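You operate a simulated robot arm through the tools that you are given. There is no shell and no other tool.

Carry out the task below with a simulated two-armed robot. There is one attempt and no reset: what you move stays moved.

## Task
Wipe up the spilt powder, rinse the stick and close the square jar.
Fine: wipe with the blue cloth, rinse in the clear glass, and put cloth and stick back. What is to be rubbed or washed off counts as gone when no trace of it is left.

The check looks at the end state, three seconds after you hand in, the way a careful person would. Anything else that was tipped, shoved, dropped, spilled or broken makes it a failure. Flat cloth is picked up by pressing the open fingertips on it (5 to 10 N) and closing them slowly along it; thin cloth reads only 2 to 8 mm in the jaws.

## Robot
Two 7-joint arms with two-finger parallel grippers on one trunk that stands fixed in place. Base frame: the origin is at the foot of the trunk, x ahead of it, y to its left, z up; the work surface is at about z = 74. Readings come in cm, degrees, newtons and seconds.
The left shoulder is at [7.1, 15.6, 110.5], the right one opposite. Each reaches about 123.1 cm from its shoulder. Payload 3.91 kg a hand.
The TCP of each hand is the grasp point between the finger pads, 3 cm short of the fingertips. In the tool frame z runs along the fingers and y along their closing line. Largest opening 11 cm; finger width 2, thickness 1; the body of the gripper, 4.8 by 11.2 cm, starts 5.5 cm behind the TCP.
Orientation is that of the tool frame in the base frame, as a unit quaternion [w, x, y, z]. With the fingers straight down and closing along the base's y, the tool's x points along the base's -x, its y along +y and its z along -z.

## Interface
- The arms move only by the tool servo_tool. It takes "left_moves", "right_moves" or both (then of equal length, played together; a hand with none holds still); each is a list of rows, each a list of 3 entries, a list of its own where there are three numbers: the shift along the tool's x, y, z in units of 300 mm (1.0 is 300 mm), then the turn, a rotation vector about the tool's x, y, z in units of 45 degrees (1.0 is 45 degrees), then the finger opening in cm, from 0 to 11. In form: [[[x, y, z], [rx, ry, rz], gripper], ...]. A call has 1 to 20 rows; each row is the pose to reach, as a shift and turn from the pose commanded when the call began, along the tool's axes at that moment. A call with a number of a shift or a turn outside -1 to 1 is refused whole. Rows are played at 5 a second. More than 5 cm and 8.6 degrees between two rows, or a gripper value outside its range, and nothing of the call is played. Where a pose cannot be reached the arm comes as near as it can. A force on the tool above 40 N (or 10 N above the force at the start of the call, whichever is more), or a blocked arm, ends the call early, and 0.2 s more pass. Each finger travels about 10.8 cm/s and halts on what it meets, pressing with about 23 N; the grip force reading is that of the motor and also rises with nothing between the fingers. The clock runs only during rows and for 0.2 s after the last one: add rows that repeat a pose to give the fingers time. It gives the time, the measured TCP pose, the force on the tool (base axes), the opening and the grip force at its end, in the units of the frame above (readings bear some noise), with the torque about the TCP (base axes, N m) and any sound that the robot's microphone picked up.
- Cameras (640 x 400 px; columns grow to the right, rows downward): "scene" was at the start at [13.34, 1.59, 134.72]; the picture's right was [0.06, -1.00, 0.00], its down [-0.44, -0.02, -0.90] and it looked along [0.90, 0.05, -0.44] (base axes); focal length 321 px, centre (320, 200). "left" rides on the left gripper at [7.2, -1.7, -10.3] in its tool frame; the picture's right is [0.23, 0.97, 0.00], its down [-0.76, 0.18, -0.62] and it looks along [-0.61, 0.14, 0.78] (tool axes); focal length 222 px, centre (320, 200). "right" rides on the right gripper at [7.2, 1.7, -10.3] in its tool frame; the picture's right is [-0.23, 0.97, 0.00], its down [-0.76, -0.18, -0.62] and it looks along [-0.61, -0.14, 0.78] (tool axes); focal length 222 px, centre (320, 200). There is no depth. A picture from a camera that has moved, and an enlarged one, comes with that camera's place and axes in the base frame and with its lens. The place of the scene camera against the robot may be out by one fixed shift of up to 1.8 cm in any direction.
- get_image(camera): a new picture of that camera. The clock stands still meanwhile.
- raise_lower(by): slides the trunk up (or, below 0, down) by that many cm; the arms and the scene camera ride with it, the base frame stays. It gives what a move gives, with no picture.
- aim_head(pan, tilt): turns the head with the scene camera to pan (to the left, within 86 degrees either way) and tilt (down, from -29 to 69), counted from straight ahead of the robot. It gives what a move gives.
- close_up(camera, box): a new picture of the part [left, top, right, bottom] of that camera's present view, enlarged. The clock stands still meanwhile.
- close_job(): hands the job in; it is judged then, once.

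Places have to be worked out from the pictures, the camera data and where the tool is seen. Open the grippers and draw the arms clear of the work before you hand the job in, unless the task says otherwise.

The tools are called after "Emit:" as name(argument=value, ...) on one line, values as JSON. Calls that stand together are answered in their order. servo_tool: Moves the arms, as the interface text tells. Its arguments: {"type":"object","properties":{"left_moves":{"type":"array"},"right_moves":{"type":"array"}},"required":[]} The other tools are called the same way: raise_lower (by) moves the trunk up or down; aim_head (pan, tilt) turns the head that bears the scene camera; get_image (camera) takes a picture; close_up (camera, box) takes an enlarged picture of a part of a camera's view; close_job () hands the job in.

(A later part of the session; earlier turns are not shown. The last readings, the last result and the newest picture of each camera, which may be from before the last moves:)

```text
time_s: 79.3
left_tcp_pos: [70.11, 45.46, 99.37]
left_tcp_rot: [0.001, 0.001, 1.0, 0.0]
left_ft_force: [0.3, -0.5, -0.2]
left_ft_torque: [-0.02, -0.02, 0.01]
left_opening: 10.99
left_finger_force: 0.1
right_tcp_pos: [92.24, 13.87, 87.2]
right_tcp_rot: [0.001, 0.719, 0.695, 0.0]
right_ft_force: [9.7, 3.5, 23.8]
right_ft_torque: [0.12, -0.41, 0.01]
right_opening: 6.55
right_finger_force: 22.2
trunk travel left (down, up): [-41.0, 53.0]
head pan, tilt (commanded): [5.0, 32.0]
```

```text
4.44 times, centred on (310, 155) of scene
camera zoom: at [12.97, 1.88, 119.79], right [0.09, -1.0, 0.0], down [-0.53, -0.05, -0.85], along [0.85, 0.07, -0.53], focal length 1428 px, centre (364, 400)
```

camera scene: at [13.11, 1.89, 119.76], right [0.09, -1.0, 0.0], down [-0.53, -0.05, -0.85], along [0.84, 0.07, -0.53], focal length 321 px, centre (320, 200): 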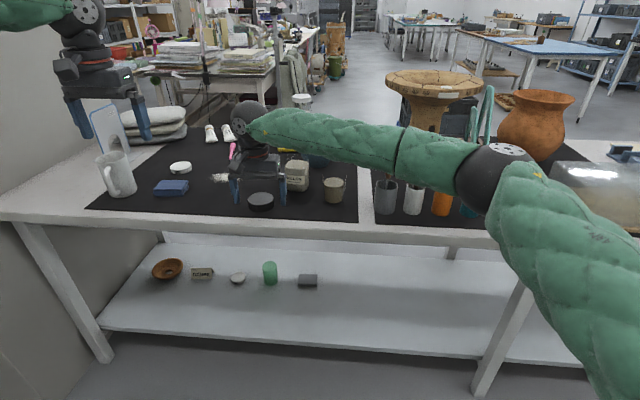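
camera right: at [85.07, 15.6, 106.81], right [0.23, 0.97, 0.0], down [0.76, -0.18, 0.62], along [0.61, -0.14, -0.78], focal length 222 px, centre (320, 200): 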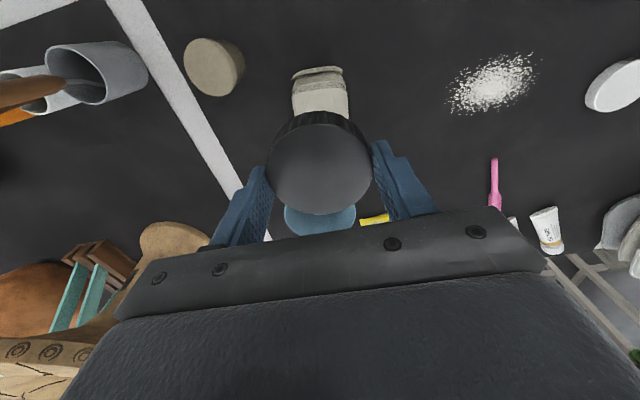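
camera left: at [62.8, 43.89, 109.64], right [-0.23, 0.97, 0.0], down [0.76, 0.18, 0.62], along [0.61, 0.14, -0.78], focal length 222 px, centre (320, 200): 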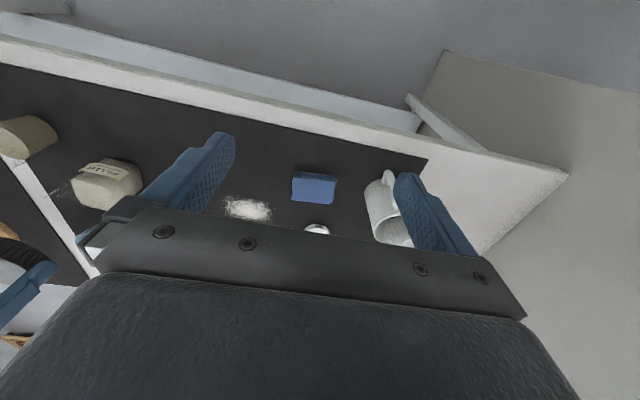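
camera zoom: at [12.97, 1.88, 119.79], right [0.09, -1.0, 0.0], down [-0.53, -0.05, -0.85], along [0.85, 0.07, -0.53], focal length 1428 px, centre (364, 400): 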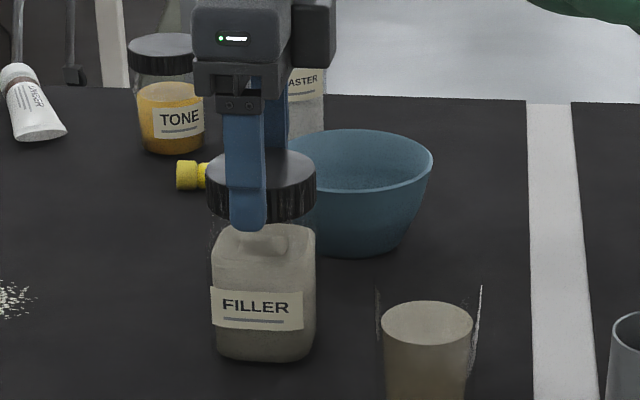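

Now at z≈87.2. I open the fingers, back straight up, and look at how the cap sits.

Emit:
servo_tool(right_moves=[[[0, 0, -0.004], [0, 0, 0], 6.6], [[0, 0, -0.006], [0, 0, 0], 7.2], [[0, 0, -0.006], [0, 0, 0], 8.5], [[0, 0, -0.006], [0, 0, 0], 10], [[0, 0, -0.006], [0, 0, 0], 11], [[0, 0, -0.04], [0, 0, 0], 11], [[0, 0, -0.12], [0, 0, 0], 11], [[0, 0, -0.22], [0, 0, 0], 11]])

Emit:
close_up(camera="scene", box=[280, 130, 340, 200])

Emit:
get_image(camera="right")

Emit:
close_up(camera="left", box=[50, 130, 150, 230])

```text
time_s: 81.1
left_tcp_pos: [70.14, 45.35, 99.24]
left_tcp_rot: [0.001, 0.0, 1.0, 0.0]
left_ft_force: [-0.9, 0.3, 0.4]
left_ft_torque: [-0.02, -0.01, 0.02]
left_opening: 11.01
left_finger_force: 0.1
right_tcp_pos: [92.33, 13.83, 93.91]
right_tcp_rot: [0.0, 0.719, 0.696, 0.0]
right_ft_force: [0.2, -0.5, -0.1]
right_ft_torque: [-0.01, -0.03, 0.01]
right_opening: 10.98
right_finger_force: 0.1
trunk travel left (down, up): [-41.0, 53.0]
head pan, tilt (commanded): [5.0, 32.0]
```

```text
5.71 times, centred on (310, 165) of scene
camera zoom: at [13.03, 1.89, 119.77], right [0.09, -1.0, 0.0], down [-0.53, -0.05, -0.85], along [0.84, 0.07, -0.53], focal length 1835 px, centre (377, 400)
```

zoom: 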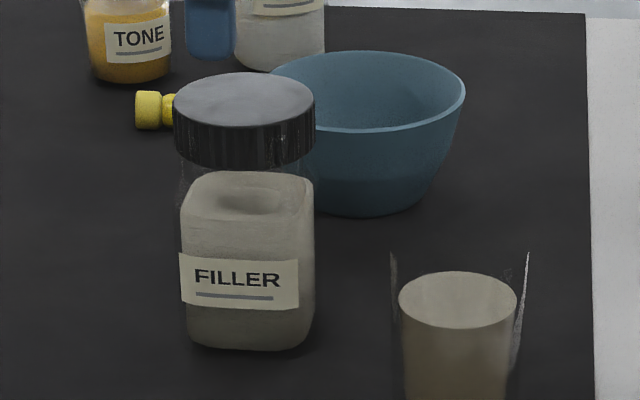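

```text
taken
camera right: at [94.37, 21.15, 104.3], right [0.97, -0.26, 0.0], down [-0.2, -0.76, 0.62], along [-0.16, -0.6, -0.78], focal length 222 px, centre (320, 200)
```

right: 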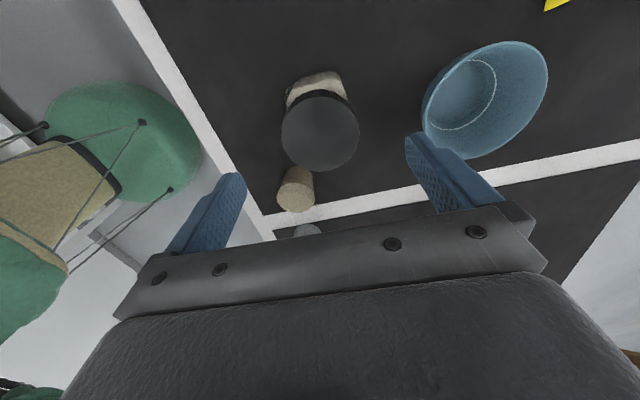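

```text
4.00 times, centred on (100, 180) of left
camera zoom: at [62.75, 43.88, 109.67], right [-0.23, 0.97, 0.0], down [0.76, 0.18, 0.62], along [0.61, 0.14, -0.78], focal length 888 px, centre (1200, 280)
```

zoom: 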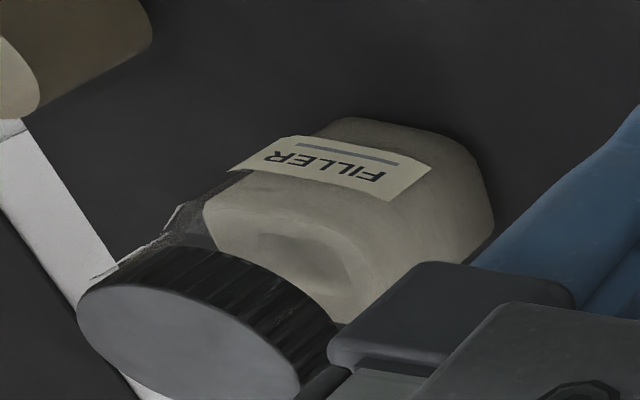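

Emit:
close_up(camera="right", box=[265, 60, 375, 190])

Emit:
close_up(camera="scene", box=[293, 140, 328, 170])

```text
3.08 times, centred on (320, 125) of right
camera zoom: at [94.37, 21.15, 104.3], right [0.97, -0.26, 0.0], down [-0.2, -0.76, 0.62], along [-0.16, -0.6, -0.78], focal length 684 px, centre (320, 431)
```

zoom: 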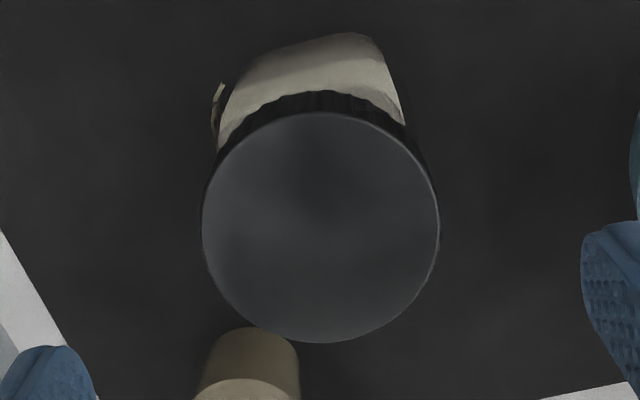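

```text
13.33 times, centred on (310, 155) of scene
camera zoom: at [13.03, 1.89, 119.77], right [0.09, -1.0, 0.0], down [-0.53, -0.05, -0.85], along [0.84, 0.07, -0.53], focal length 4283 px, centre (447, 800)
```

zoom: 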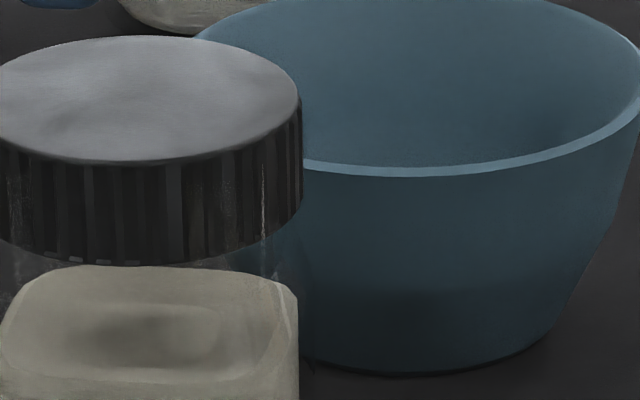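

The cap sits level and centred. I'm not sure it is fully home, so I turn the hand back at height for a re-grip and a lift/turn test.

Emit:
servo_tool(right_moves=[[[0, 0, -0.01], [0, 0, -0.17], 11], [[0, 0, -0.01], [0, 0, -0.34], 11], [[0, 0, -0.01], [0, 0, -0.51], 11], [[0, 0, -0.01], [0, 0, -0.68], 11], [[0, 0, -0.01], [0, 0, -0.84], 11], [[0, 0, -0.01], [0, 0, -1.0], 11]])

Emit:
servo_tool(right_moves=[[[0, 0, 0], [0, 0, -0.17], 11], [[0, 0, 0], [0, 0, -0.34], 11], [[0, 0, 0], [0, 0, -0.51], 11], [[0, 0, 0], [0, 0, -0.68], 11], [[0, 0, 0], [0, 0, -0.84], 11], [[0, 0, 0], [0, 0, -1.0], 11]])

Emit:
get_image(camera="right")

```text
time_s: 82.5
left_tcp_pos: [70.18, 45.48, 99.26]
left_tcp_rot: [0.0, 0.0, 1.0, 0.0]
left_ft_force: [0.4, 1.0, 1.6]
left_ft_torque: [0.03, 0.02, 0.01]
left_opening: 11.02
left_finger_force: 0.0
right_tcp_pos: [92.29, 13.86, 94.08]
right_tcp_rot: [0.0, 0.397, 0.918, 0.0]
right_ft_force: [-0.7, -0.6, 0.3]
right_ft_torque: [0.0, 0.0, 0.01]
right_opening: 10.99
right_finger_force: 0.1
trunk travel left (down, up): [-41.0, 53.0]
head pan, tilt (commanded): [5.0, 32.0]
```

```text
time_s: 83.9
left_tcp_pos: [70.2, 45.42, 99.16]
left_tcp_rot: [0.0, 0.0, 1.0, -0.001]
left_ft_force: [-0.2, -0.1, -0.4]
left_ft_torque: [-0.01, -0.03, 0.01]
left_opening: 10.99
left_finger_force: 0.0
right_tcp_pos: [92.36, 13.77, 94.04]
right_tcp_rot: [0.0, 0.016, 1.0, 0.001]
right_ft_force: [0.1, 0.0, -0.3]
right_ft_torque: [0.03, -0.01, -0.01]
right_opening: 10.99
right_finger_force: 0.1
trunk travel left (down, up): [-41.0, 53.0]
head pan, tilt (commanded): [5.0, 32.0]
```

```text
taken
camera right: at [85.26, 15.88, 104.37], right [0.26, 0.97, 0.0], down [0.76, -0.2, 0.62], along [0.6, -0.16, -0.78], focal length 222 px, centre (320, 200)
```

right: 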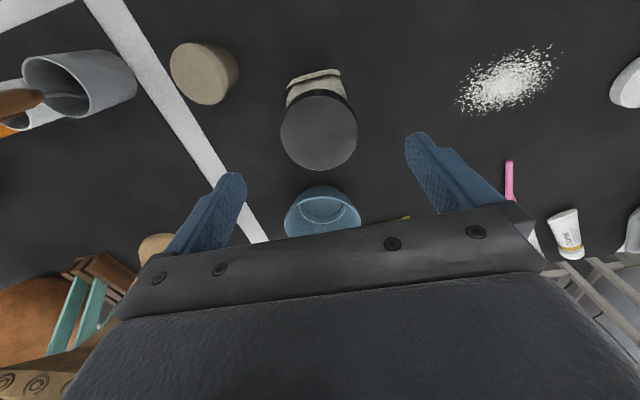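

Emit:
servo_tool(right_moves=[[[0.002, 0.002, 0.1], [0, 0, 0], 11], [[0.002, 0.002, 0.18], [0, 0, 0], 11], [[0.002, 0.002, 0.21], [0, 0, 0], 11], [[0.002, 0.002, 0.21], [0, 0, 0], 9], [[0.002, 0.002, 0.21], [0, 0, 0], 7.6], [[0.002, 0.002, 0.21], [0, 0, 0], 7.0], [[0.002, 0.002, 0.21], [0, 0, 0], 6.5], [[0.002, 0.002, 0.21], [0, 0, 0], 6.0], [[0.002, 0.002, 0.21], [0, 0, 0], 5.5], [[0.002, 0.002, 0.21], [0, 0, 0], 5.5]])

Emit:
close_up(camera="scene", box=[280, 130, 340, 200])

```text
time_s: 86.1
left_tcp_pos: [70.14, 45.55, 99.23]
left_tcp_rot: [0.0, 0.0, 1.0, -0.001]
left_ft_force: [0.1, 0.5, -0.2]
left_ft_torque: [0.02, 0.04, 0.03]
left_opening: 11.01
left_finger_force: 0.1
right_tcp_pos: [92.14, 13.79, 87.73]
right_tcp_rot: [-0.001, 0.016, 1.0, -0.001]
right_ft_force: [0.2, -1.5, -0.4]
right_ft_torque: [-0.1, 0.03, -0.02]
right_opening: 6.54
right_finger_force: 22.0
trunk travel left (down, up): [-41.0, 53.0]
head pan, tilt (commanded): [5.0, 32.0]
```

```text
5.71 times, centred on (310, 165) of scene
camera zoom: at [13.1, 1.87, 119.76], right [0.09, -1.0, 0.0], down [-0.53, -0.05, -0.85], along [0.84, 0.07, -0.53], focal length 1835 px, centre (377, 400)
```

zoom: 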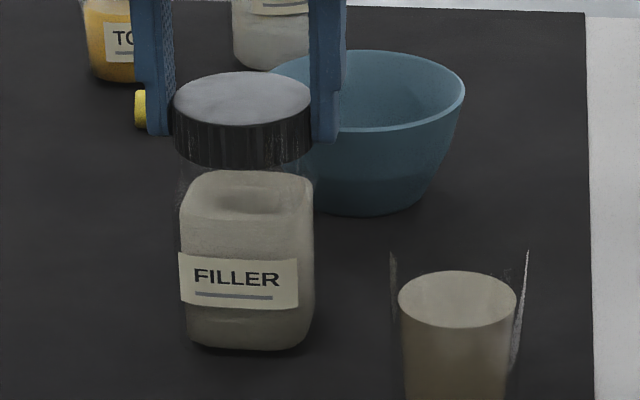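

Emit:
servo_tool(right_moves=[[[0, 0, 0.004], [0, 0, 0.17], 5.5], [[0, 0, 0.004], [0, 0, 0.34], 5.5], [[0, 0, 0.005], [0, 0, 0.51], 5.5], [[0, 0, 0.005], [0, 0, 0.68], 5.5], [[0, 0, 0.006], [0, 0, 0.85], 5.5], [[0, 0, 0.006], [0, 0, 1.0], 5.5]])

Emit:
servo_tool(right_moves=[[[0, 0, 0.001], [0, 0, 0.17], 5.5], [[0, 0, 0.002], [0, 0, 0.34], 5.5], [[0, 0, 0.002], [0, 0, 0.51], 5.5], [[0, 0, 0.003], [0, 0, 0.68], 5.5], [[0, 0, 0.003], [0, 0, 0.85], 5.5], [[0, 0, 0.004], [0, 0, 1.0], 5.5]])

Emit:
close_up(camera="scene", box=[280, 130, 340, 200])

```text
time_s: 87.5
left_tcp_pos: [70.21, 45.56, 99.22]
left_tcp_rot: [0.0, 0.0, 1.0, 0.0]
left_ft_force: [0.1, 1.0, 0.3]
left_ft_torque: [0.0, 0.0, 0.01]
left_opening: 11.0
left_finger_force: 0.0
right_tcp_pos: [92.24, 13.98, 87.56]
right_tcp_rot: [0.0, 0.398, 0.917, -0.001]
right_ft_force: [-1.1, -2.2, 4.1]
right_ft_torque: [-0.04, 0.05, 0.02]
right_opening: 6.55
right_finger_force: 23.1
trunk travel left (down, up): [-41.0, 53.0]
head pan, tilt (commanded): [5.0, 32.0]
```

```text
time_s: 88.9
left_tcp_pos: [70.23, 45.51, 99.26]
left_tcp_rot: [0.0, 0.0, 1.0, -0.001]
left_ft_force: [0.0, -0.5, 0.4]
left_ft_torque: [0.0, 0.02, 0.02]
left_opening: 11.02
left_finger_force: 0.0
right_tcp_pos: [92.31, 13.93, 87.48]
right_tcp_rot: [0.0, 0.719, 0.695, 0.0]
right_ft_force: [1.5, 0.1, 3.7]
right_ft_torque: [0.03, -0.05, -0.02]
right_opening: 6.5
right_finger_force: 23.5
trunk travel left (down, up): [-41.0, 53.0]
head pan, tilt (commanded): [5.0, 32.0]
```

```text
5.71 times, centred on (310, 165) of scene
camera zoom: at [13.08, 1.88, 119.77], right [0.09, -1.0, 0.0], down [-0.53, -0.05, -0.85], along [0.84, 0.07, -0.53], focal length 1835 px, centre (377, 400)
```

zoom: 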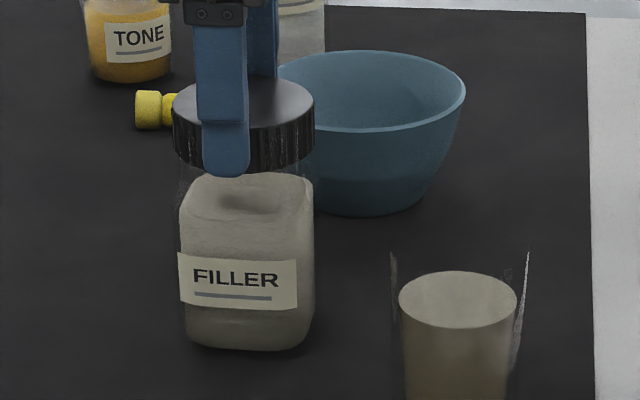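

It works: the cap went down about 3 mm during that 90° turn with almost no force, so it is a screw cap. I open the fingers around it, swing back 90° in place, and take another bite.

Emit:
servo_tool(right_moves=[[[0, 0, 0], [0, 0, 0], 6.8], [[0, 0, 0], [0, 0, 0], 8.5], [[0, 0, 0], [0, 0, 0], 10.5], [[0, 0, 0], [0, 0, 0], 11], [[0, 0, 0], [0, 0, -0.17], 11], [[0, 0, 0], [0, 0, -0.34], 11], [[0, 0, 0], [0, 0, -0.51], 11], [[0, 0, 0], [0, 0, -0.68], 11], [[0, 0, 0], [0, 0, -0.84], 11], [[0, 0, 0], [0, 0, -1.0], 11]])

Emit:
servo_tool(right_moves=[[[0, 0, 0], [0, 0, -0.17], 11], [[0, 0, 0], [0, 0, -0.34], 11], [[0, 0, 0], [0, 0, -0.51], 11], [[0, 0, 0], [0, 0, -0.68], 11], [[0, 0, 0], [0, 0, -0.84], 11], [[0, 0, 0], [0, 0, -1.0], 11], [[0, 0, 0], [0, 0, -1.0], 9], [[0, 0, 0], [0, 0, -1.0], 7.6], [[0, 0, 0], [0, 0, -1.0], 7.0], [[0, 0, 0], [0, 0, -1.0], 6.5], [[0, 0, 0], [0, 0, -1.0], 6.0], [[0, 0, 0], [0, 0, -1.0], 5.5], [[0, 0, 0], [0, 0, -1.0], 5.5]])

Emit:
close_up(camera="scene", box=[280, 130, 340, 200])

```text
time_s: 91.1
left_tcp_pos: [70.04, 45.45, 99.16]
left_tcp_rot: [-0.001, 0.0, 1.0, 0.0]
left_ft_force: [-0.4, 0.1, -0.3]
left_ft_torque: [-0.04, 0.01, 0.02]
left_opening: 10.99
left_finger_force: 0.1
right_tcp_pos: [92.15, 14.03, 87.42]
right_tcp_rot: [-0.001, 0.396, 0.918, 0.0]
right_ft_force: [-0.7, -0.9, -0.7]
right_ft_torque: [-0.01, 0.02, -0.02]
right_opening: 11.01
right_finger_force: 0.1
trunk travel left (down, up): [-41.0, 53.0]
head pan, tilt (commanded): [5.0, 32.0]
```

```text
time_s: 93.9
left_tcp_pos: [70.17, 45.49, 99.3]
left_tcp_rot: [0.0, 0.0, 1.0, 0.0]
left_ft_force: [-0.5, 0.0, 0.2]
left_ft_torque: [0.05, -0.01, 0.0]
left_opening: 11.01
left_finger_force: 0.0
right_tcp_pos: [92.35, 13.96, 87.36]
right_tcp_rot: [-0.001, 0.017, 1.0, 0.0]
right_ft_force: [-0.2, -2.2, -0.4]
right_ft_torque: [-0.12, 0.01, -0.03]
right_opening: 6.54
right_finger_force: 23.0
trunk travel left (down, up): [-41.0, 53.0]
head pan, tilt (commanded): [5.0, 32.0]
```

```text
5.71 times, centred on (310, 165) of scene
camera zoom: at [13.1, 1.87, 119.76], right [0.09, -1.0, 0.0], down [-0.53, -0.05, -0.85], along [0.84, 0.07, -0.53], focal length 1835 px, centre (377, 400)
```

zoom: 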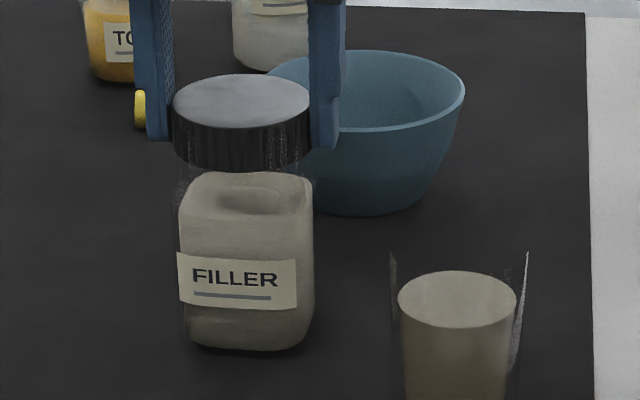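

The cap is visibly about 1–2 mm lower. I turn another 90° clockwise.

Emit:
servo_tool(right_moves=[[[0, 0, 0.003], [0, 0, 0.17], 5.5], [[0, 0, 0.004], [0, 0, 0.34], 5.5], [[0, 0, 0.004], [0, 0, 0.51], 5.5], [[0, 0, 0.005], [0, 0, 0.68], 5.5], [[0, 0, 0.005], [0, 0, 0.85], 5.5], [[0, 0, 0.006], [0, 0, 1.0], 5.5]])

Emit:
servo_tool(right_moves=[[[0, 0, 0.001], [0, 0, 0.17], 5.5], [[0, 0, 0.001], [0, 0, 0.34], 5.5], [[0, 0, 0.001], [0, 0, 0.51], 5.5], [[0, 0, 0.002], [0, 0, 0.68], 5.5], [[0, 0, 0.002], [0, 0, 0.85], 5.5], [[0, 0, 0.003], [0, 0, 1.0], 5.5]])

Emit:
close_up(camera="scene", box=[280, 130, 340, 200])

```text
time_s: 95.3
left_tcp_pos: [70.14, 45.32, 99.12]
left_tcp_rot: [0.0, -0.001, 1.0, 0.0]
left_ft_force: [-1.1, -0.4, 0.1]
left_ft_torque: [-0.02, -0.04, 0.01]
left_opening: 11.0
left_finger_force: 0.1
right_tcp_pos: [92.28, 14.07, 87.31]
right_tcp_rot: [0.0, 0.398, 0.917, 0.0]
right_ft_force: [-2.0, 1.3, 1.1]
right_ft_torque: [0.06, 0.12, 0.0]
right_opening: 6.54
right_finger_force: 23.0
trunk travel left (down, up): [-41.0, 53.0]
head pan, tilt (commanded): [5.0, 32.0]
```

```text
time_s: 96.7
left_tcp_pos: [70.18, 45.64, 99.24]
left_tcp_rot: [0.0, 0.0, 1.0, 0.0]
left_ft_force: [0.0, 0.4, 0.3]
left_ft_torque: [0.01, 0.0, -0.03]
left_opening: 10.98
left_finger_force: 0.0
right_tcp_pos: [92.16, 13.8, 87.17]
right_tcp_rot: [-0.001, 0.72, 0.694, 0.0]
right_ft_force: [6.1, -0.4, 4.7]
right_ft_torque: [-0.02, -0.38, 0.0]
right_opening: 6.5
right_finger_force: 23.1
trunk travel left (down, up): [-41.0, 53.0]
head pan, tilt (commanded): [5.0, 32.0]
```

```text
5.71 times, centred on (310, 165) of scene
camera zoom: at [13.09, 1.87, 119.77], right [0.09, -1.0, 0.0], down [-0.53, -0.05, -0.85], along [0.84, 0.07, -0.53], focal length 1835 px, centre (377, 400)
```

zoom: 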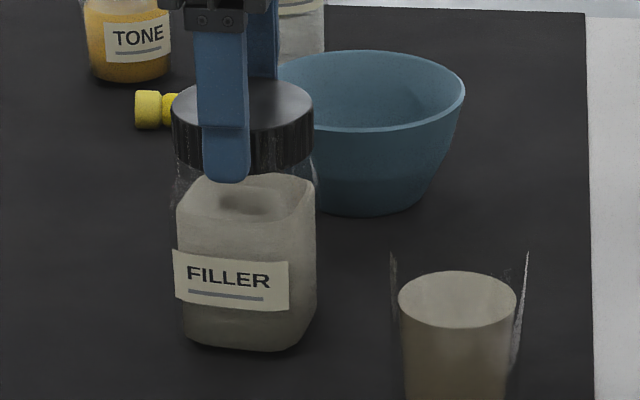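

Another small descent, and the jar followed by only about 5° (back to its original facing). I take one more bite in a 45° increment to see whether it is tight.

Emit:
servo_tool(right_moves=[[[0, 0, 0], [0, 0, 0], 6.8], [[0, 0, 0], [0, 0, 0], 8.5], [[0, 0, 0], [0, 0, 0], 10.5], [[0, 0, 0], [0, 0, 0], 11], [[0, 0, 0], [0, 0, -0.17], 11], [[0, 0, 0], [0, 0, -0.34], 11], [[0, 0, 0], [0, 0, -0.51], 11], [[0, 0, 0], [0, 0, -0.68], 11], [[0, 0, 0], [0, 0, -0.84], 11], [[0, 0, 0], [0, 0, -1.0], 11]])

Emit:
servo_tool(right_moves=[[[0, 0, 0], [0, 0, -0.17], 11], [[0, 0, 0], [0, 0, -0.34], 11], [[0, 0, 0], [0, 0, -0.51], 11], [[0, 0, 0], [0, 0, -0.68], 11], [[0, 0, 0], [0, 0, -0.84], 11], [[0, 0, 0], [0, 0, -1.0], 11]])

Emit:
close_up(camera="scene", box=[280, 130, 340, 200])

Emit:
get_image(camera="right")

```text
time_s: 98.9
left_tcp_pos: [70.32, 45.42, 99.25]
left_tcp_rot: [0.001, -0.001, 1.0, 0.0]
left_ft_force: [-0.1, -0.5, 0.2]
left_ft_torque: [0.0, 0.0, 0.0]
left_opening: 10.99
left_finger_force: 0.0
right_tcp_pos: [92.27, 13.97, 87.17]
right_tcp_rot: [0.0, 0.396, 0.918, 0.0]
right_ft_force: [-0.5, -1.1, -0.3]
right_ft_torque: [0.0, 0.01, 0.03]
right_opening: 11.0
right_finger_force: 0.1
trunk travel left (down, up): [-41.0, 53.0]
head pan, tilt (commanded): [5.0, 32.0]
```

```text
time_s: 100.3
left_tcp_pos: [70.16, 45.37, 99.32]
left_tcp_rot: [0.0, -0.001, 1.0, 0.0]
left_ft_force: [-0.7, 0.3, -0.2]
left_ft_torque: [-0.05, 0.01, -0.02]
left_opening: 11.0
left_finger_force: 0.1
right_tcp_pos: [92.17, 13.98, 87.16]
right_tcp_rot: [0.001, 0.015, 1.0, 0.0]
right_ft_force: [0.1, 0.0, -0.3]
right_ft_torque: [-0.02, -0.01, -0.01]
right_opening: 10.99
right_finger_force: 0.1
trunk travel left (down, up): [-41.0, 53.0]
head pan, tilt (commanded): [5.0, 32.0]
```

```text
5.71 times, centred on (310, 165) of scene
camera zoom: at [13.1, 1.88, 119.76], right [0.09, -1.0, 0.0], down [-0.53, -0.05, -0.85], along [0.84, 0.07, -0.53], focal length 1835 px, centre (377, 400)
```

zoom: 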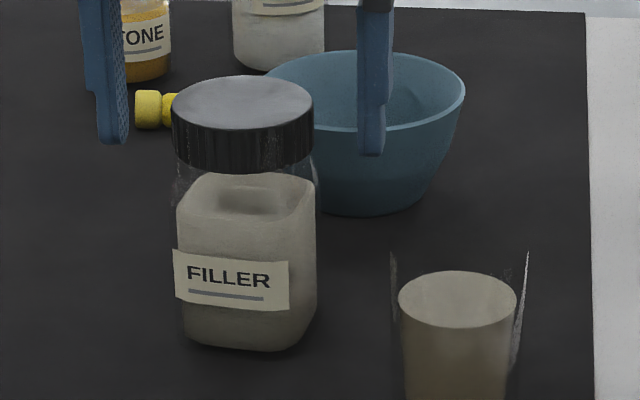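

```text
taken
camera right: at [85.12, 15.93, 97.53], right [0.26, 0.97, 0.0], down [0.76, -0.2, 0.62], along [0.6, -0.16, -0.78], focal length 222 px, centre (320, 200)
```

right: 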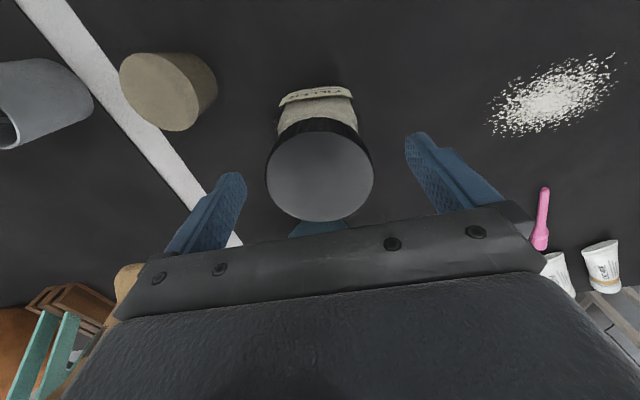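

Emit:
servo_tool(right_moves=[[[0, 0, 0], [0, 0, 0], 9], [[0, 0, 0], [0, 0, 0], 7.6], [[0, 0, 0], [0, 0, 0], 7.0], [[0, 0, 0], [0, 0, 0], 6.5], [[0, 0, 0], [0, 0, 0], 6.0], [[0, 0, 0], [0, 0, 0], 5.5], [[0, 0, 0.003], [0, 0, 0], 5.5], [[0, 0, 0.006], [0, 0, 0.15], 5.5], [[0, 0, 0.006], [0, 0, 0.3], 5.5], [[0, 0, 0.006], [0, 0, 0.45], 5.5], [[0, 0, 0.006], [0, 0, 0.6], 5.5], [[0, 0, 0.006], [0, 0, 0.75], 5.5], [[0, 0, 0.006], [0, 0, 0.9], 5.5]])

Emit:
close_up(camera="scene", box=[280, 130, 340, 200])

```text
time_s: 103.1
left_tcp_pos: [70.17, 45.4, 99.25]
left_tcp_rot: [0.001, 0.0, 1.0, 0.0]
left_ft_force: [-0.1, 0.1, -1.2]
left_ft_torque: [0.0, 0.03, 0.02]
left_opening: 11.01
left_finger_force: 0.0
right_tcp_pos: [92.24, 13.95, 87.08]
right_tcp_rot: [0.0, 0.361, 0.933, -0.001]
right_ft_force: [-0.4, 0.9, 6.9]
right_ft_torque: [0.02, -0.04, 0.33]
right_opening: 6.54
right_finger_force: 22.6
trunk travel left (down, up): [-41.0, 53.0]
head pan, tilt (commanded): [5.0, 32.0]
```

```text
5.71 times, centred on (310, 165) of scene
camera zoom: at [13.05, 1.88, 119.77], right [0.09, -1.0, 0.0], down [-0.53, -0.05, -0.85], along [0.84, 0.07, -0.53], focal length 1835 px, centre (377, 400)
```

zoom: 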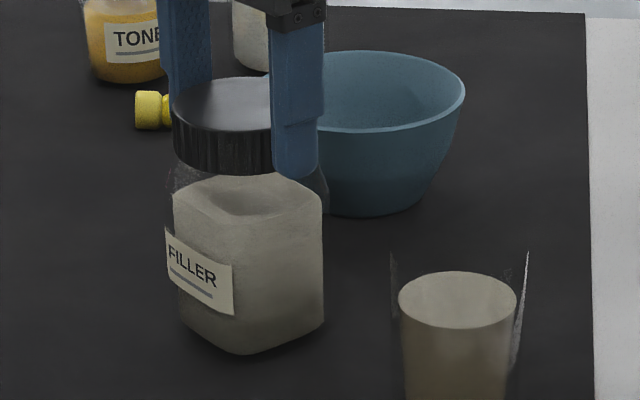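

Now there is real resistance (0.33 N·m) and the jar turned with the cap – the cap is screwed tight. I lift the jar 5 mm by its cap, turn it back 29° in the air, and set it down in its original facing.

Emit:
servo_tool(right_moves=[[[0, 0, -0.008], [0, 0, 0], 5.5], [[0, 0, -0.016], [0, 0, 0], 5.5], [[0, 0, -0.02], [0, 0, 0], 5.5], [[0, 0, -0.02], [0, 0, -0.13], 5.5], [[0, 0, -0.02], [0, 0, -0.26], 5.5], [[0, 0, -0.02], [0, 0, -0.39], 5.5], [[0, 0, -0.02], [0, 0, -0.52], 5.5], [[0, 0, -0.02], [0, 0, -0.64], 5.5], [[0, 0, -0.02], [0, 0, -0.64], 5.5]])

Emit:
close_up(camera="scene", box=[280, 130, 340, 200])

```text
time_s: 105.1
left_tcp_pos: [70.13, 45.51, 99.26]
left_tcp_rot: [0.0, 0.0, 1.0, 0.0]
left_ft_force: [0.6, -0.4, 0.3]
left_ft_torque: [0.03, -0.04, -0.02]
left_opening: 10.96
left_finger_force: 0.0
right_tcp_pos: [92.31, 13.92, 87.46]
right_tcp_rot: [-0.001, 0.117, 0.993, 0.0]
right_ft_force: [-1.0, -1.3, -5.0]
right_ft_torque: [0.02, 0.0, -0.01]
right_opening: 6.55
right_finger_force: 22.9
trunk travel left (down, up): [-41.0, 53.0]
head pan, tilt (commanded): [5.0, 32.0]
```

```text
5.71 times, centred on (310, 165) of scene
camera zoom: at [13.14, 1.89, 119.76], right [0.09, -1.0, 0.0], down [-0.53, -0.05, -0.85], along [0.84, 0.07, -0.53], focal length 1835 px, centre (377, 400)
```

zoom: 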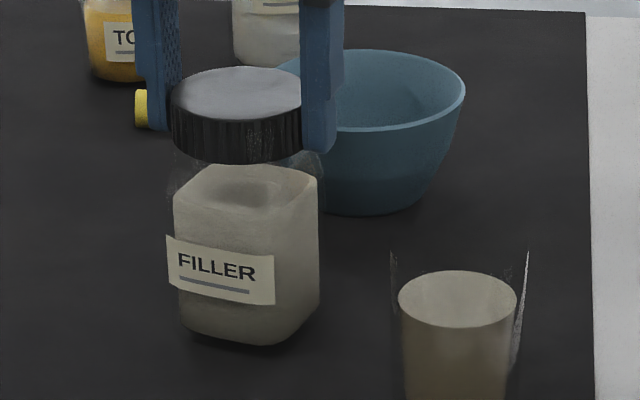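

The jar hangs from the cap (5 N) and needs about 9° more. I turn it the rest, then lower it to the mat.

Emit:
servo_tool(right_moves=[[[0, 0, 0], [0, 0, -0.11], 5.5], [[0, 0, 0], [0, 0, -0.22], 5.5], [[0, 0, 0], [0, 0, -0.22], 5.5], [[0, 0, 0.008], [0, 0, -0.22], 5.5], [[0, 0, 0.016], [0, 0, -0.22], 5.5], [[0, 0, 0.02], [0, 0, -0.22], 5.5], [[0, 0, 0.022], [0, 0, -0.22], 5.5]])

Emit:
close_up(camera="scene", box=[280, 130, 340, 200])

```text
time_s: 106.7
left_tcp_pos: [70.17, 45.58, 99.29]
left_tcp_rot: [0.001, 0.0, 1.0, 0.0]
left_ft_force: [0.0, 0.2, -0.3]
left_ft_torque: [0.0, 0.03, -0.03]
left_opening: 11.0
left_finger_force: 0.0
right_tcp_pos: [92.31, 14.03, 86.99]
right_tcp_rot: [0.002, 0.031, 1.0, 0.001]
right_ft_force: [4.4, 1.3, 10.6]
right_ft_torque: [-0.02, -0.1, -0.01]
right_opening: 6.54
right_finger_force: 23.3
trunk travel left (down, up): [-41.0, 53.0]
head pan, tilt (commanded): [5.0, 32.0]
```

```text
5.71 times, centred on (310, 165) of scene
camera zoom: at [13.03, 1.87, 119.8], right [0.09, -1.0, 0.0], down [-0.53, -0.05, -0.85], along [0.84, 0.07, -0.53], focal length 1835 px, centre (377, 400)
```

zoom: 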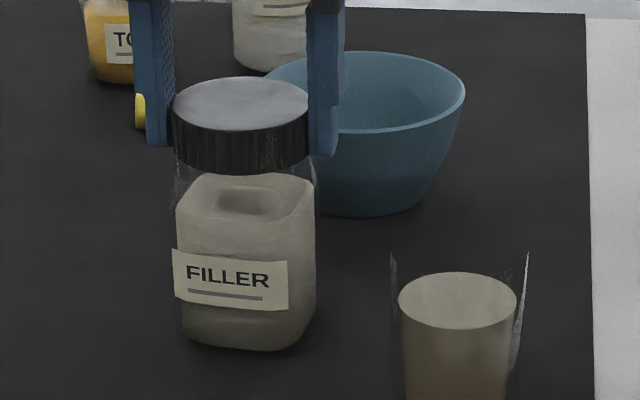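

The jar stands facing as at the start with the cap tight. I ease off the pressure, open, and withdraw upward.

Emit:
servo_tool(right_moves=[[[0, 0, -0.005], [0, 0, 0], 5.5], [[0, 0, -0.006], [0, 0, 0], 6.6], [[0, 0, -0.006], [0, 0, 0], 7.2], [[0, 0, -0.006], [0, 0, 0], 8.5], [[0, 0, -0.006], [0, 0, 0], 10], [[0, 0, -0.006], [0, 0, 0], 11], [[0, 0, -0.08], [0, 0, 0], 11], [[0, 0, -0.2], [0, 0, 0], 11], [[0, 0, -0.34], [0, 0, 0], 11], [[0, 0, -0.48], [0, 0, 0], 11]])

Emit:
servo_tool(right_moves=[[[0.12, -0.1, -0.02], [0, 0, 0], 11], [[0.24, -0.2, -0.04], [0, 0, 0], 11], [[0.36, -0.3, -0.05], [0, 0, 0], 11], [[0.48, -0.4, -0.05], [0, 0, 0], 11], [[0.6, -0.5, -0.05], [0, 0, 0], 11], [[0.7, -0.61, -0.05], [0, 0, 0], 11], [[0.75, -0.75, -0.05], [0, 0, 0], 11], [[0.75, -0.9, -0.05], [0, 0, 0], 11]])

Emit:
get_image(camera="scene")

Emit:
close_up(camera="scene", box=[280, 130, 340, 200])

```text
time_s: 108.9
left_tcp_pos: [70.11, 45.43, 99.27]
left_tcp_rot: [0.001, 0.0, 1.0, 0.0]
left_ft_force: [-0.5, -0.4, 0.6]
left_ft_torque: [-0.01, 0.0, 0.0]
left_opening: 10.99
left_finger_force: 0.0
right_tcp_pos: [92.12, 14.1, 101.61]
right_tcp_rot: [0.0, 0.032, 0.999, 0.0]
right_ft_force: [-0.7, -0.3, 0.6]
right_ft_torque: [0.01, -0.02, -0.02]
right_opening: 10.99
right_finger_force: 0.0
trunk travel left (down, up): [-41.0, 53.0]
head pan, tilt (commanded): [5.0, 32.0]
```

```text
time_s: 110.7
left_tcp_pos: [70.22, 45.5, 99.25]
left_tcp_rot: [0.001, -0.001, 1.0, 0.0]
left_ft_force: [0.5, 0.3, -0.6]
left_ft_torque: [0.03, 0.02, 0.0]
left_opening: 11.01
left_finger_force: 0.1
right_tcp_pos: [67.86, -11.53, 103.06]
right_tcp_rot: [0.0, 0.031, 1.0, 0.0]
right_ft_force: [-0.4, -0.1, -0.6]
right_ft_torque: [0.02, -0.02, -0.01]
right_opening: 11.0
right_finger_force: 0.1
trunk travel left (down, up): [-41.0, 53.0]
head pan, tilt (commanded): [5.0, 32.0]
```

```text
taken
camera scene: at [13.05, 1.79, 119.78], right [0.09, -1.0, 0.0], down [-0.53, -0.05, -0.85], along [0.84, 0.07, -0.53], focal length 321 px, centre (320, 200)
```

scene: 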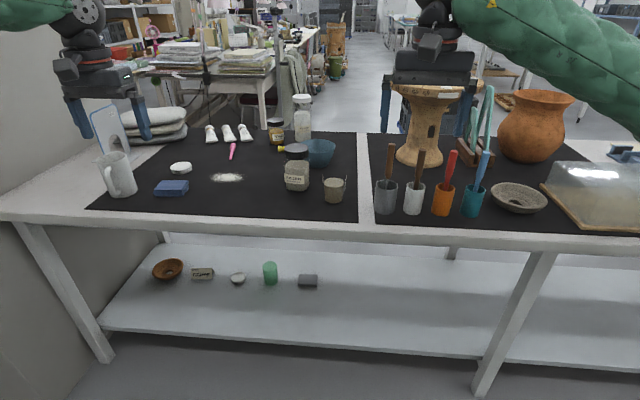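

```text
5.71 times, centred on (310, 165) of scene
camera zoom: at [13.05, 1.79, 119.78], right [0.09, -1.0, 0.0], down [-0.53, -0.05, -0.85], along [0.84, 0.07, -0.53], focal length 1835 px, centre (377, 400)
```

zoom: 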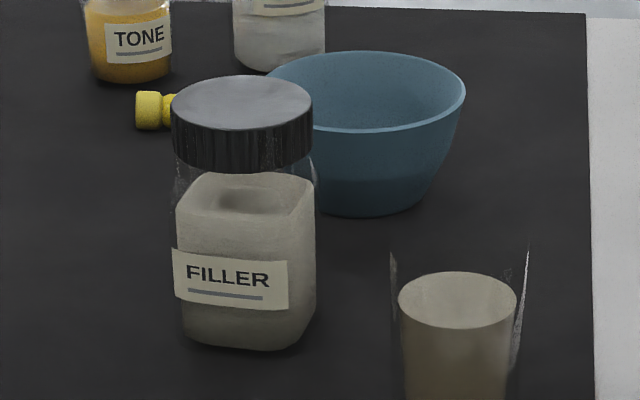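

The jar is closed and undisturbed otherwise. Now the cloth: centre about (87.0, 48.3), 5.4×7.8 cm, ~1.8 cm thick; powder spans x 92.8–100.3, y 30.3–41.8. I move the left hand above the cloth and inspect.

Emit:
servo_tool(left_moves=[[[-0.14, 0.02, 0.03], [0, 0, 0], 9], [[-0.28, 0.05, 0.08], [0, 0, 0], 7], [[-0.42, 0.07, 0.13], [0, 0, 0], 6], [[-0.56, 0.095, 0.18], [0, 0, 0], 5], [[-0.56, 0.095, 0.18], [0, 0, 0], 5]])

Emit:
get_image(camera="left")

Emit:
aim_head(pan=25, tilt=30)

Emit:
get_image(camera="scene")

```text
time_s: 111.9
left_tcp_pos: [87.11, 48.25, 93.86]
left_tcp_rot: [0.001, -0.001, 1.0, 0.0]
left_ft_force: [-0.9, 0.7, -0.2]
left_ft_torque: [-0.01, -0.02, 0.04]
left_opening: 5.01
left_finger_force: 0.1
right_tcp_pos: [67.77, -11.57, 103.29]
right_tcp_rot: [0.0, 0.031, 1.0, 0.0]
right_ft_force: [-0.6, 0.2, 0.5]
right_ft_torque: [0.0, -0.03, 0.03]
right_opening: 10.98
right_finger_force: 0.1
trunk travel left (down, up): [-41.0, 53.0]
head pan, tilt (commanded): [5.0, 32.0]
```

```text
taken
camera left: at [79.77, 46.64, 104.25], right [-0.23, 0.97, 0.0], down [0.76, 0.18, 0.62], along [0.61, 0.14, -0.78], focal length 222 px, centre (320, 200)
```

left: 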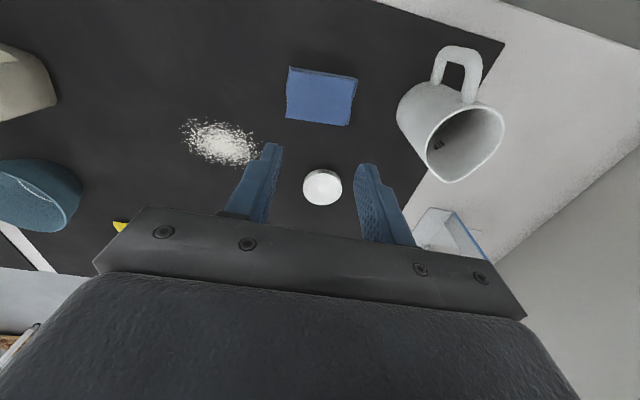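

```text
time_s: 112.7
left_tcp_pos: [87.21, 48.27, 93.79]
left_tcp_rot: [0.0, 0.0, 1.0, -0.001]
left_ft_force: [0.3, 0.6, 0.0]
left_ft_torque: [0.0, 0.03, -0.02]
left_opening: 5.02
left_finger_force: 0.1
right_tcp_pos: [68.07, -11.51, 103.08]
right_tcp_rot: [0.0, 0.032, 0.999, -0.001]
right_ft_force: [-1.2, 0.4, 0.2]
right_ft_torque: [0.0, -0.02, -0.04]
right_opening: 11.02
right_finger_force: 0.0
trunk travel left (down, up): [-41.0, 53.0]
head pan, tilt (commanded): [25.0, 30.0]
```

```text
taken
camera scene: at [12.36, 4.89, 120.08], right [0.42, -0.91, 0.0], down [-0.45, -0.21, -0.87], along [0.78, 0.37, -0.5], focal length 321 px, centre (320, 200)
```

scene: 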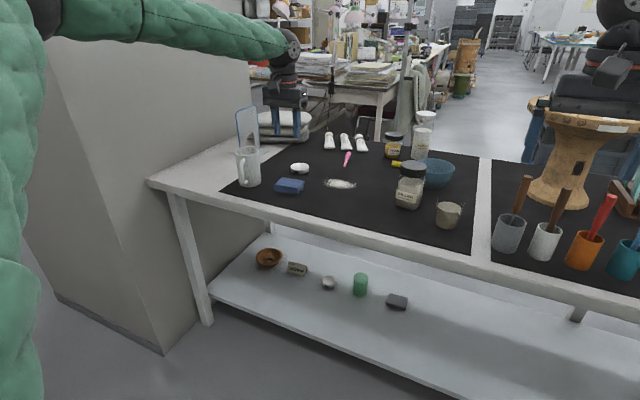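

Emit:
close_up(camera="left", box=[270, 50, 370, 140])

Emit:
close_up(camera="scene", box=[265, 165, 325, 205])

```text
4.44 times, centred on (320, 95) of left
camera zoom: at [79.82, 46.67, 104.17], right [-0.23, 0.97, 0.0], down [0.76, 0.18, 0.62], along [0.61, 0.14, -0.78], focal length 987 px, centre (320, 667)
```

zoom: 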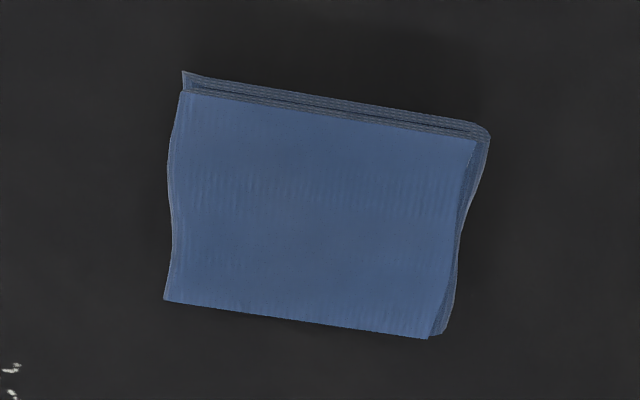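

```text
10.00 times, centred on (295, 185) of scene
camera zoom: at [12.36, 4.89, 120.08], right [0.42, -0.91, 0.0], down [-0.45, -0.21, -0.87], along [0.78, 0.37, -0.5], focal length 3212 px, centre (570, 350)
```

zoom: 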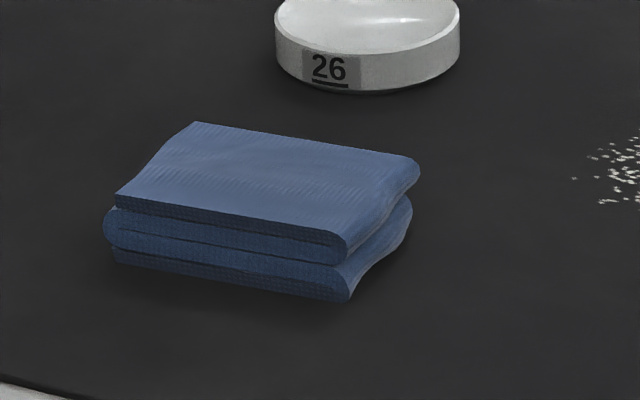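

The pad is a zig-zag folded cloth centred at (86.9, 48.0). I set the fingers 4 cm open and descend to just above its top.

Emit:
servo_tool(left_moves=[[[0.007, -0.007, 0.12], [0, 0, 0], 4], [[0.007, -0.007, 0.25], [0, 0, 0], 4], [[0.007, -0.007, 0.37], [0, 0, 0], 4], [[0.007, -0.007, 0.44], [0, 0, 0], 4], [[0.007, -0.007, 0.475], [0, 0, 0], 4]])

Emit:
get_image(camera="left")

Emit:
close_up(camera="scene", box=[250, 130, 340, 210])

```text
time_s: 113.9
left_tcp_pos: [86.91, 48.07, 79.66]
left_tcp_rot: [0.0, 0.0, 1.0, 0.0]
left_ft_force: [0.4, 0.4, 0.0]
left_ft_torque: [0.0, -0.04, -0.01]
left_opening: 4.0
left_finger_force: 0.0
right_tcp_pos: [67.94, -11.6, 103.07]
right_tcp_rot: [0.0, 0.03, 1.0, -0.001]
right_ft_force: [-0.6, -0.5, 0.3]
right_ft_torque: [0.02, 0.03, -0.02]
right_opening: 11.02
right_finger_force: 0.0
trunk travel left (down, up): [-41.0, 53.0]
head pan, tilt (commanded): [25.0, 30.0]
```

```text
taken
camera left: at [79.54, 46.41, 90.12], right [-0.23, 0.97, 0.0], down [0.76, 0.18, 0.62], along [0.61, 0.14, -0.78], focal length 222 px, centre (320, 200)
```

left: 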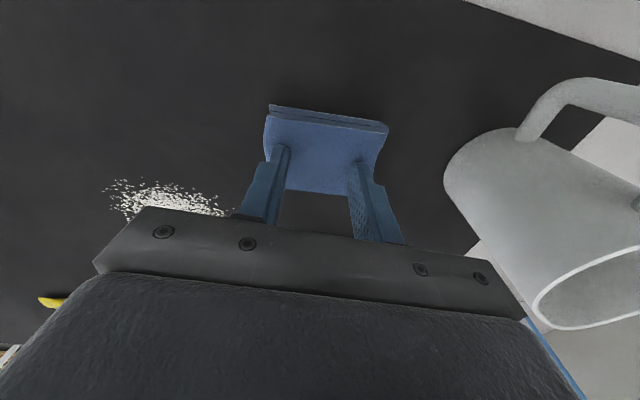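

```text
5.00 times, centred on (295, 170) of scene
camera zoom: at [12.37, 4.91, 120.08], right [0.42, -0.91, 0.0], down [-0.45, -0.21, -0.87], along [0.78, 0.37, -0.5], focal length 1606 px, centre (445, 350)
```

zoom: 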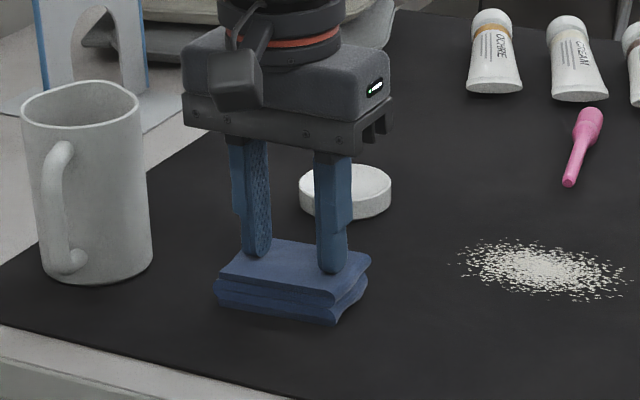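

Emit:
servo_tool(left_moves=[[[0, 0, 0.005], [0, 0, 0], 4], [[0, 0, 0.01], [0, 0, 0], 4], [[0, 0, 0.015], [0, 0, 0], 4], [[0, 0, 0.019], [0, 0, 0], 4], [[0, 0, 0.023], [0, 0, 0], 4]])

```text
time_s: 115.1
left_tcp_pos: [87.0, 47.98, 79.65]
left_tcp_rot: [0.004, -0.001, 1.0, 0.0]
left_ft_force: [-6.0, 1.4, 17.1]
left_ft_torque: [0.1, 0.24, -0.01]
left_opening: 3.98
left_finger_force: 0.1
right_tcp_pos: [67.94, -11.6, 103.24]
right_tcp_rot: [0.0, 0.032, 0.999, 0.0]
right_ft_force: [-0.2, 0.5, 0.3]
right_ft_torque: [-0.02, 0.02, -0.01]
right_opening: 11.02
right_finger_force: 0.1
trunk travel left (down, up): [-41.0, 53.0]
head pan, tilt (commanded): [25.0, 30.0]
stopped in row 5 (left hand): the force on the tool passed its limit at 42 N (the readings are from after the stop); the commanded pose is now the measured one
```

The pad is stiff: contact at z≈79.6 rose quickly to 42 N. I ease off to get into the 5–10 N band.

Emit:
servo_tool(left_moves=[[[0, 0, -0.003], [0, 0, 0], 4], [[0, 0, -0.003], [0, 0, 0], 4]])

Emit:
close_up(camera="scene", box=[250, 130, 340, 210])

```text
time_s: 115.7
left_tcp_pos: [87.02, 47.94, 79.7]
left_tcp_rot: [0.005, -0.001, 1.0, 0.001]
left_ft_force: [-4.8, 2.6, 20.6]
left_ft_torque: [0.08, 0.17, 0.01]
left_opening: 3.99
left_finger_force: 0.0
right_tcp_pos: [67.82, -11.62, 103.17]
right_tcp_rot: [0.0, 0.031, 1.0, 0.0]
right_ft_force: [0.4, -0.8, 0.4]
right_ft_torque: [0.04, -0.03, 0.02]
right_opening: 11.0
right_finger_force: 0.0
trunk travel left (down, up): [-41.0, 53.0]
head pan, tilt (commanded): [25.0, 30.0]
```

```text
5.00 times, centred on (295, 170) of scene
camera zoom: at [12.19, 4.83, 120.11], right [0.42, -0.91, 0.0], down [-0.45, -0.21, -0.87], along [0.79, 0.37, -0.5], focal length 1606 px, centre (445, 350)
```

zoom: 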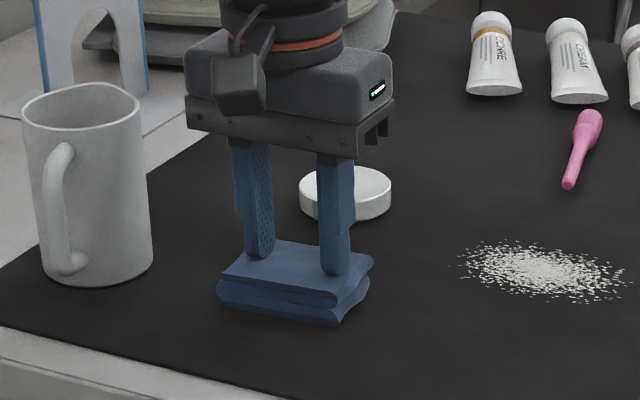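

Emit:
servo_tool(left_moves=[[[0, 0, -0.004], [0, 0, 0], 4], [[0, 0, -0.004], [0, 0, 0], 4]])

```text
time_s: 116.3
left_tcp_pos: [87.15, 48.0, 79.62]
left_tcp_rot: [0.003, 0.0, 1.0, 0.0]
left_ft_force: [1.6, 1.7, 15.9]
left_ft_torque: [0.04, 0.03, 0.01]
left_opening: 4.01
left_finger_force: 0.1
right_tcp_pos: [68.0, -11.59, 103.17]
right_tcp_rot: [0.001, 0.032, 0.999, 0.0]
right_ft_force: [-0.6, -0.5, 0.4]
right_ft_torque: [-0.03, 0.0, -0.01]
right_opening: 11.03
right_finger_force: 0.0
trunk travel left (down, up): [-41.0, 53.0]
head pan, tilt (commanded): [25.0, 30.0]
```

Emit:
servo_tool(left_moves=[[[0, 0, -0.005], [0, 0, 0], 4], [[0, 0, -0.005], [0, 0, 0], 4]])

```text
time_s: 116.9
left_tcp_pos: [87.11, 47.98, 79.76]
left_tcp_rot: [0.003, 0.0, 1.0, 0.0]
left_ft_force: [3.7, 0.0, 10.1]
left_ft_torque: [-0.06, -0.07, -0.01]
left_opening: 4.0
left_finger_force: 0.0
right_tcp_pos: [67.94, -11.62, 103.17]
right_tcp_rot: [0.0, 0.032, 0.999, 0.0]
right_ft_force: [-0.1, 0.3, -0.7]
right_ft_torque: [0.01, 0.01, -0.03]
right_opening: 11.0
right_finger_force: 0.1
trunk travel left (down, up): [-41.0, 53.0]
head pan, tilt (commanded): [25.0, 30.0]
```

Force is now 10 N. I ease to about 8 N and close the fingers slowly along the cloth.

Emit:
servo_tool(left_moves=[[[0, 0, -0.001], [0, 0, 0], 3.8], [[0, 0, -0.001], [0, 0, 0], 3.6], [[0, 0, -0.001], [0, 0, 0], 3.4], [[0, 0, -0.001], [0, 0, 0], 3.2], [[0, 0, -0.001], [0, 0, 0], 3.0], [[0, 0, -0.001], [0, 0, 0], 2.8], [[0, 0, -0.001], [0, 0, 0], 2.6], [[0, 0, -0.001], [0, 0, 0], 2.4], [[0, 0, -0.001], [0, 0, 0], 2.2], [[0, 0, -0.001], [0, 0, 0], 2.0]])

Emit:
close_up(camera="scene", box=[250, 130, 340, 210])

Emit:
get_image(camera="left")

```text
time_s: 119.1
left_tcp_pos: [86.99, 47.93, 79.71]
left_tcp_rot: [0.003, -0.001, 1.0, 0.0]
left_ft_force: [-0.7, -0.6, 2.9]
left_ft_torque: [0.0, 0.04, 0.01]
left_opening: 2.07
left_finger_force: 0.6
right_tcp_pos: [67.88, -11.59, 103.14]
right_tcp_rot: [0.0, 0.031, 1.0, 0.001]
right_ft_force: [0.3, 0.6, -0.2]
right_ft_torque: [-0.03, 0.0, 0.05]
right_opening: 11.0
right_finger_force: 0.0
trunk travel left (down, up): [-41.0, 53.0]
head pan, tilt (commanded): [25.0, 30.0]
```

```text
5.00 times, centred on (295, 170) of scene
camera zoom: at [12.35, 4.89, 120.08], right [0.42, -0.91, 0.0], down [-0.45, -0.21, -0.87], along [0.78, 0.37, -0.5], focal length 1606 px, centre (445, 350)
```

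zoom: 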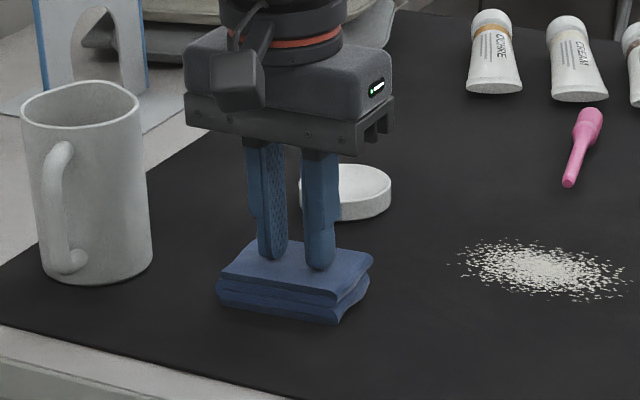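

```text
taken
camera left: at [79.66, 46.35, 90.07], right [-0.23, 0.97, 0.0], down [0.76, 0.18, 0.63], along [0.61, 0.14, -0.78], focal length 222 px, centre (320, 200)
```

left: 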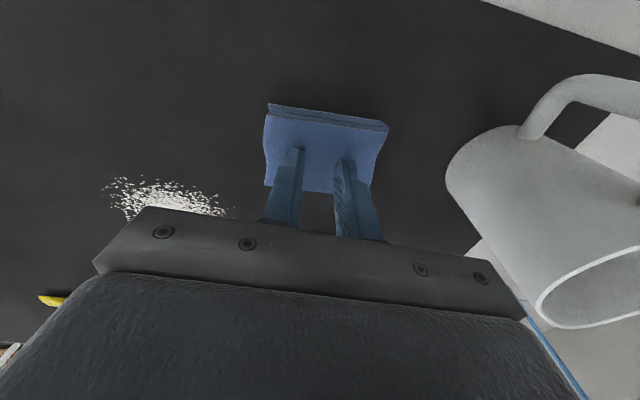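

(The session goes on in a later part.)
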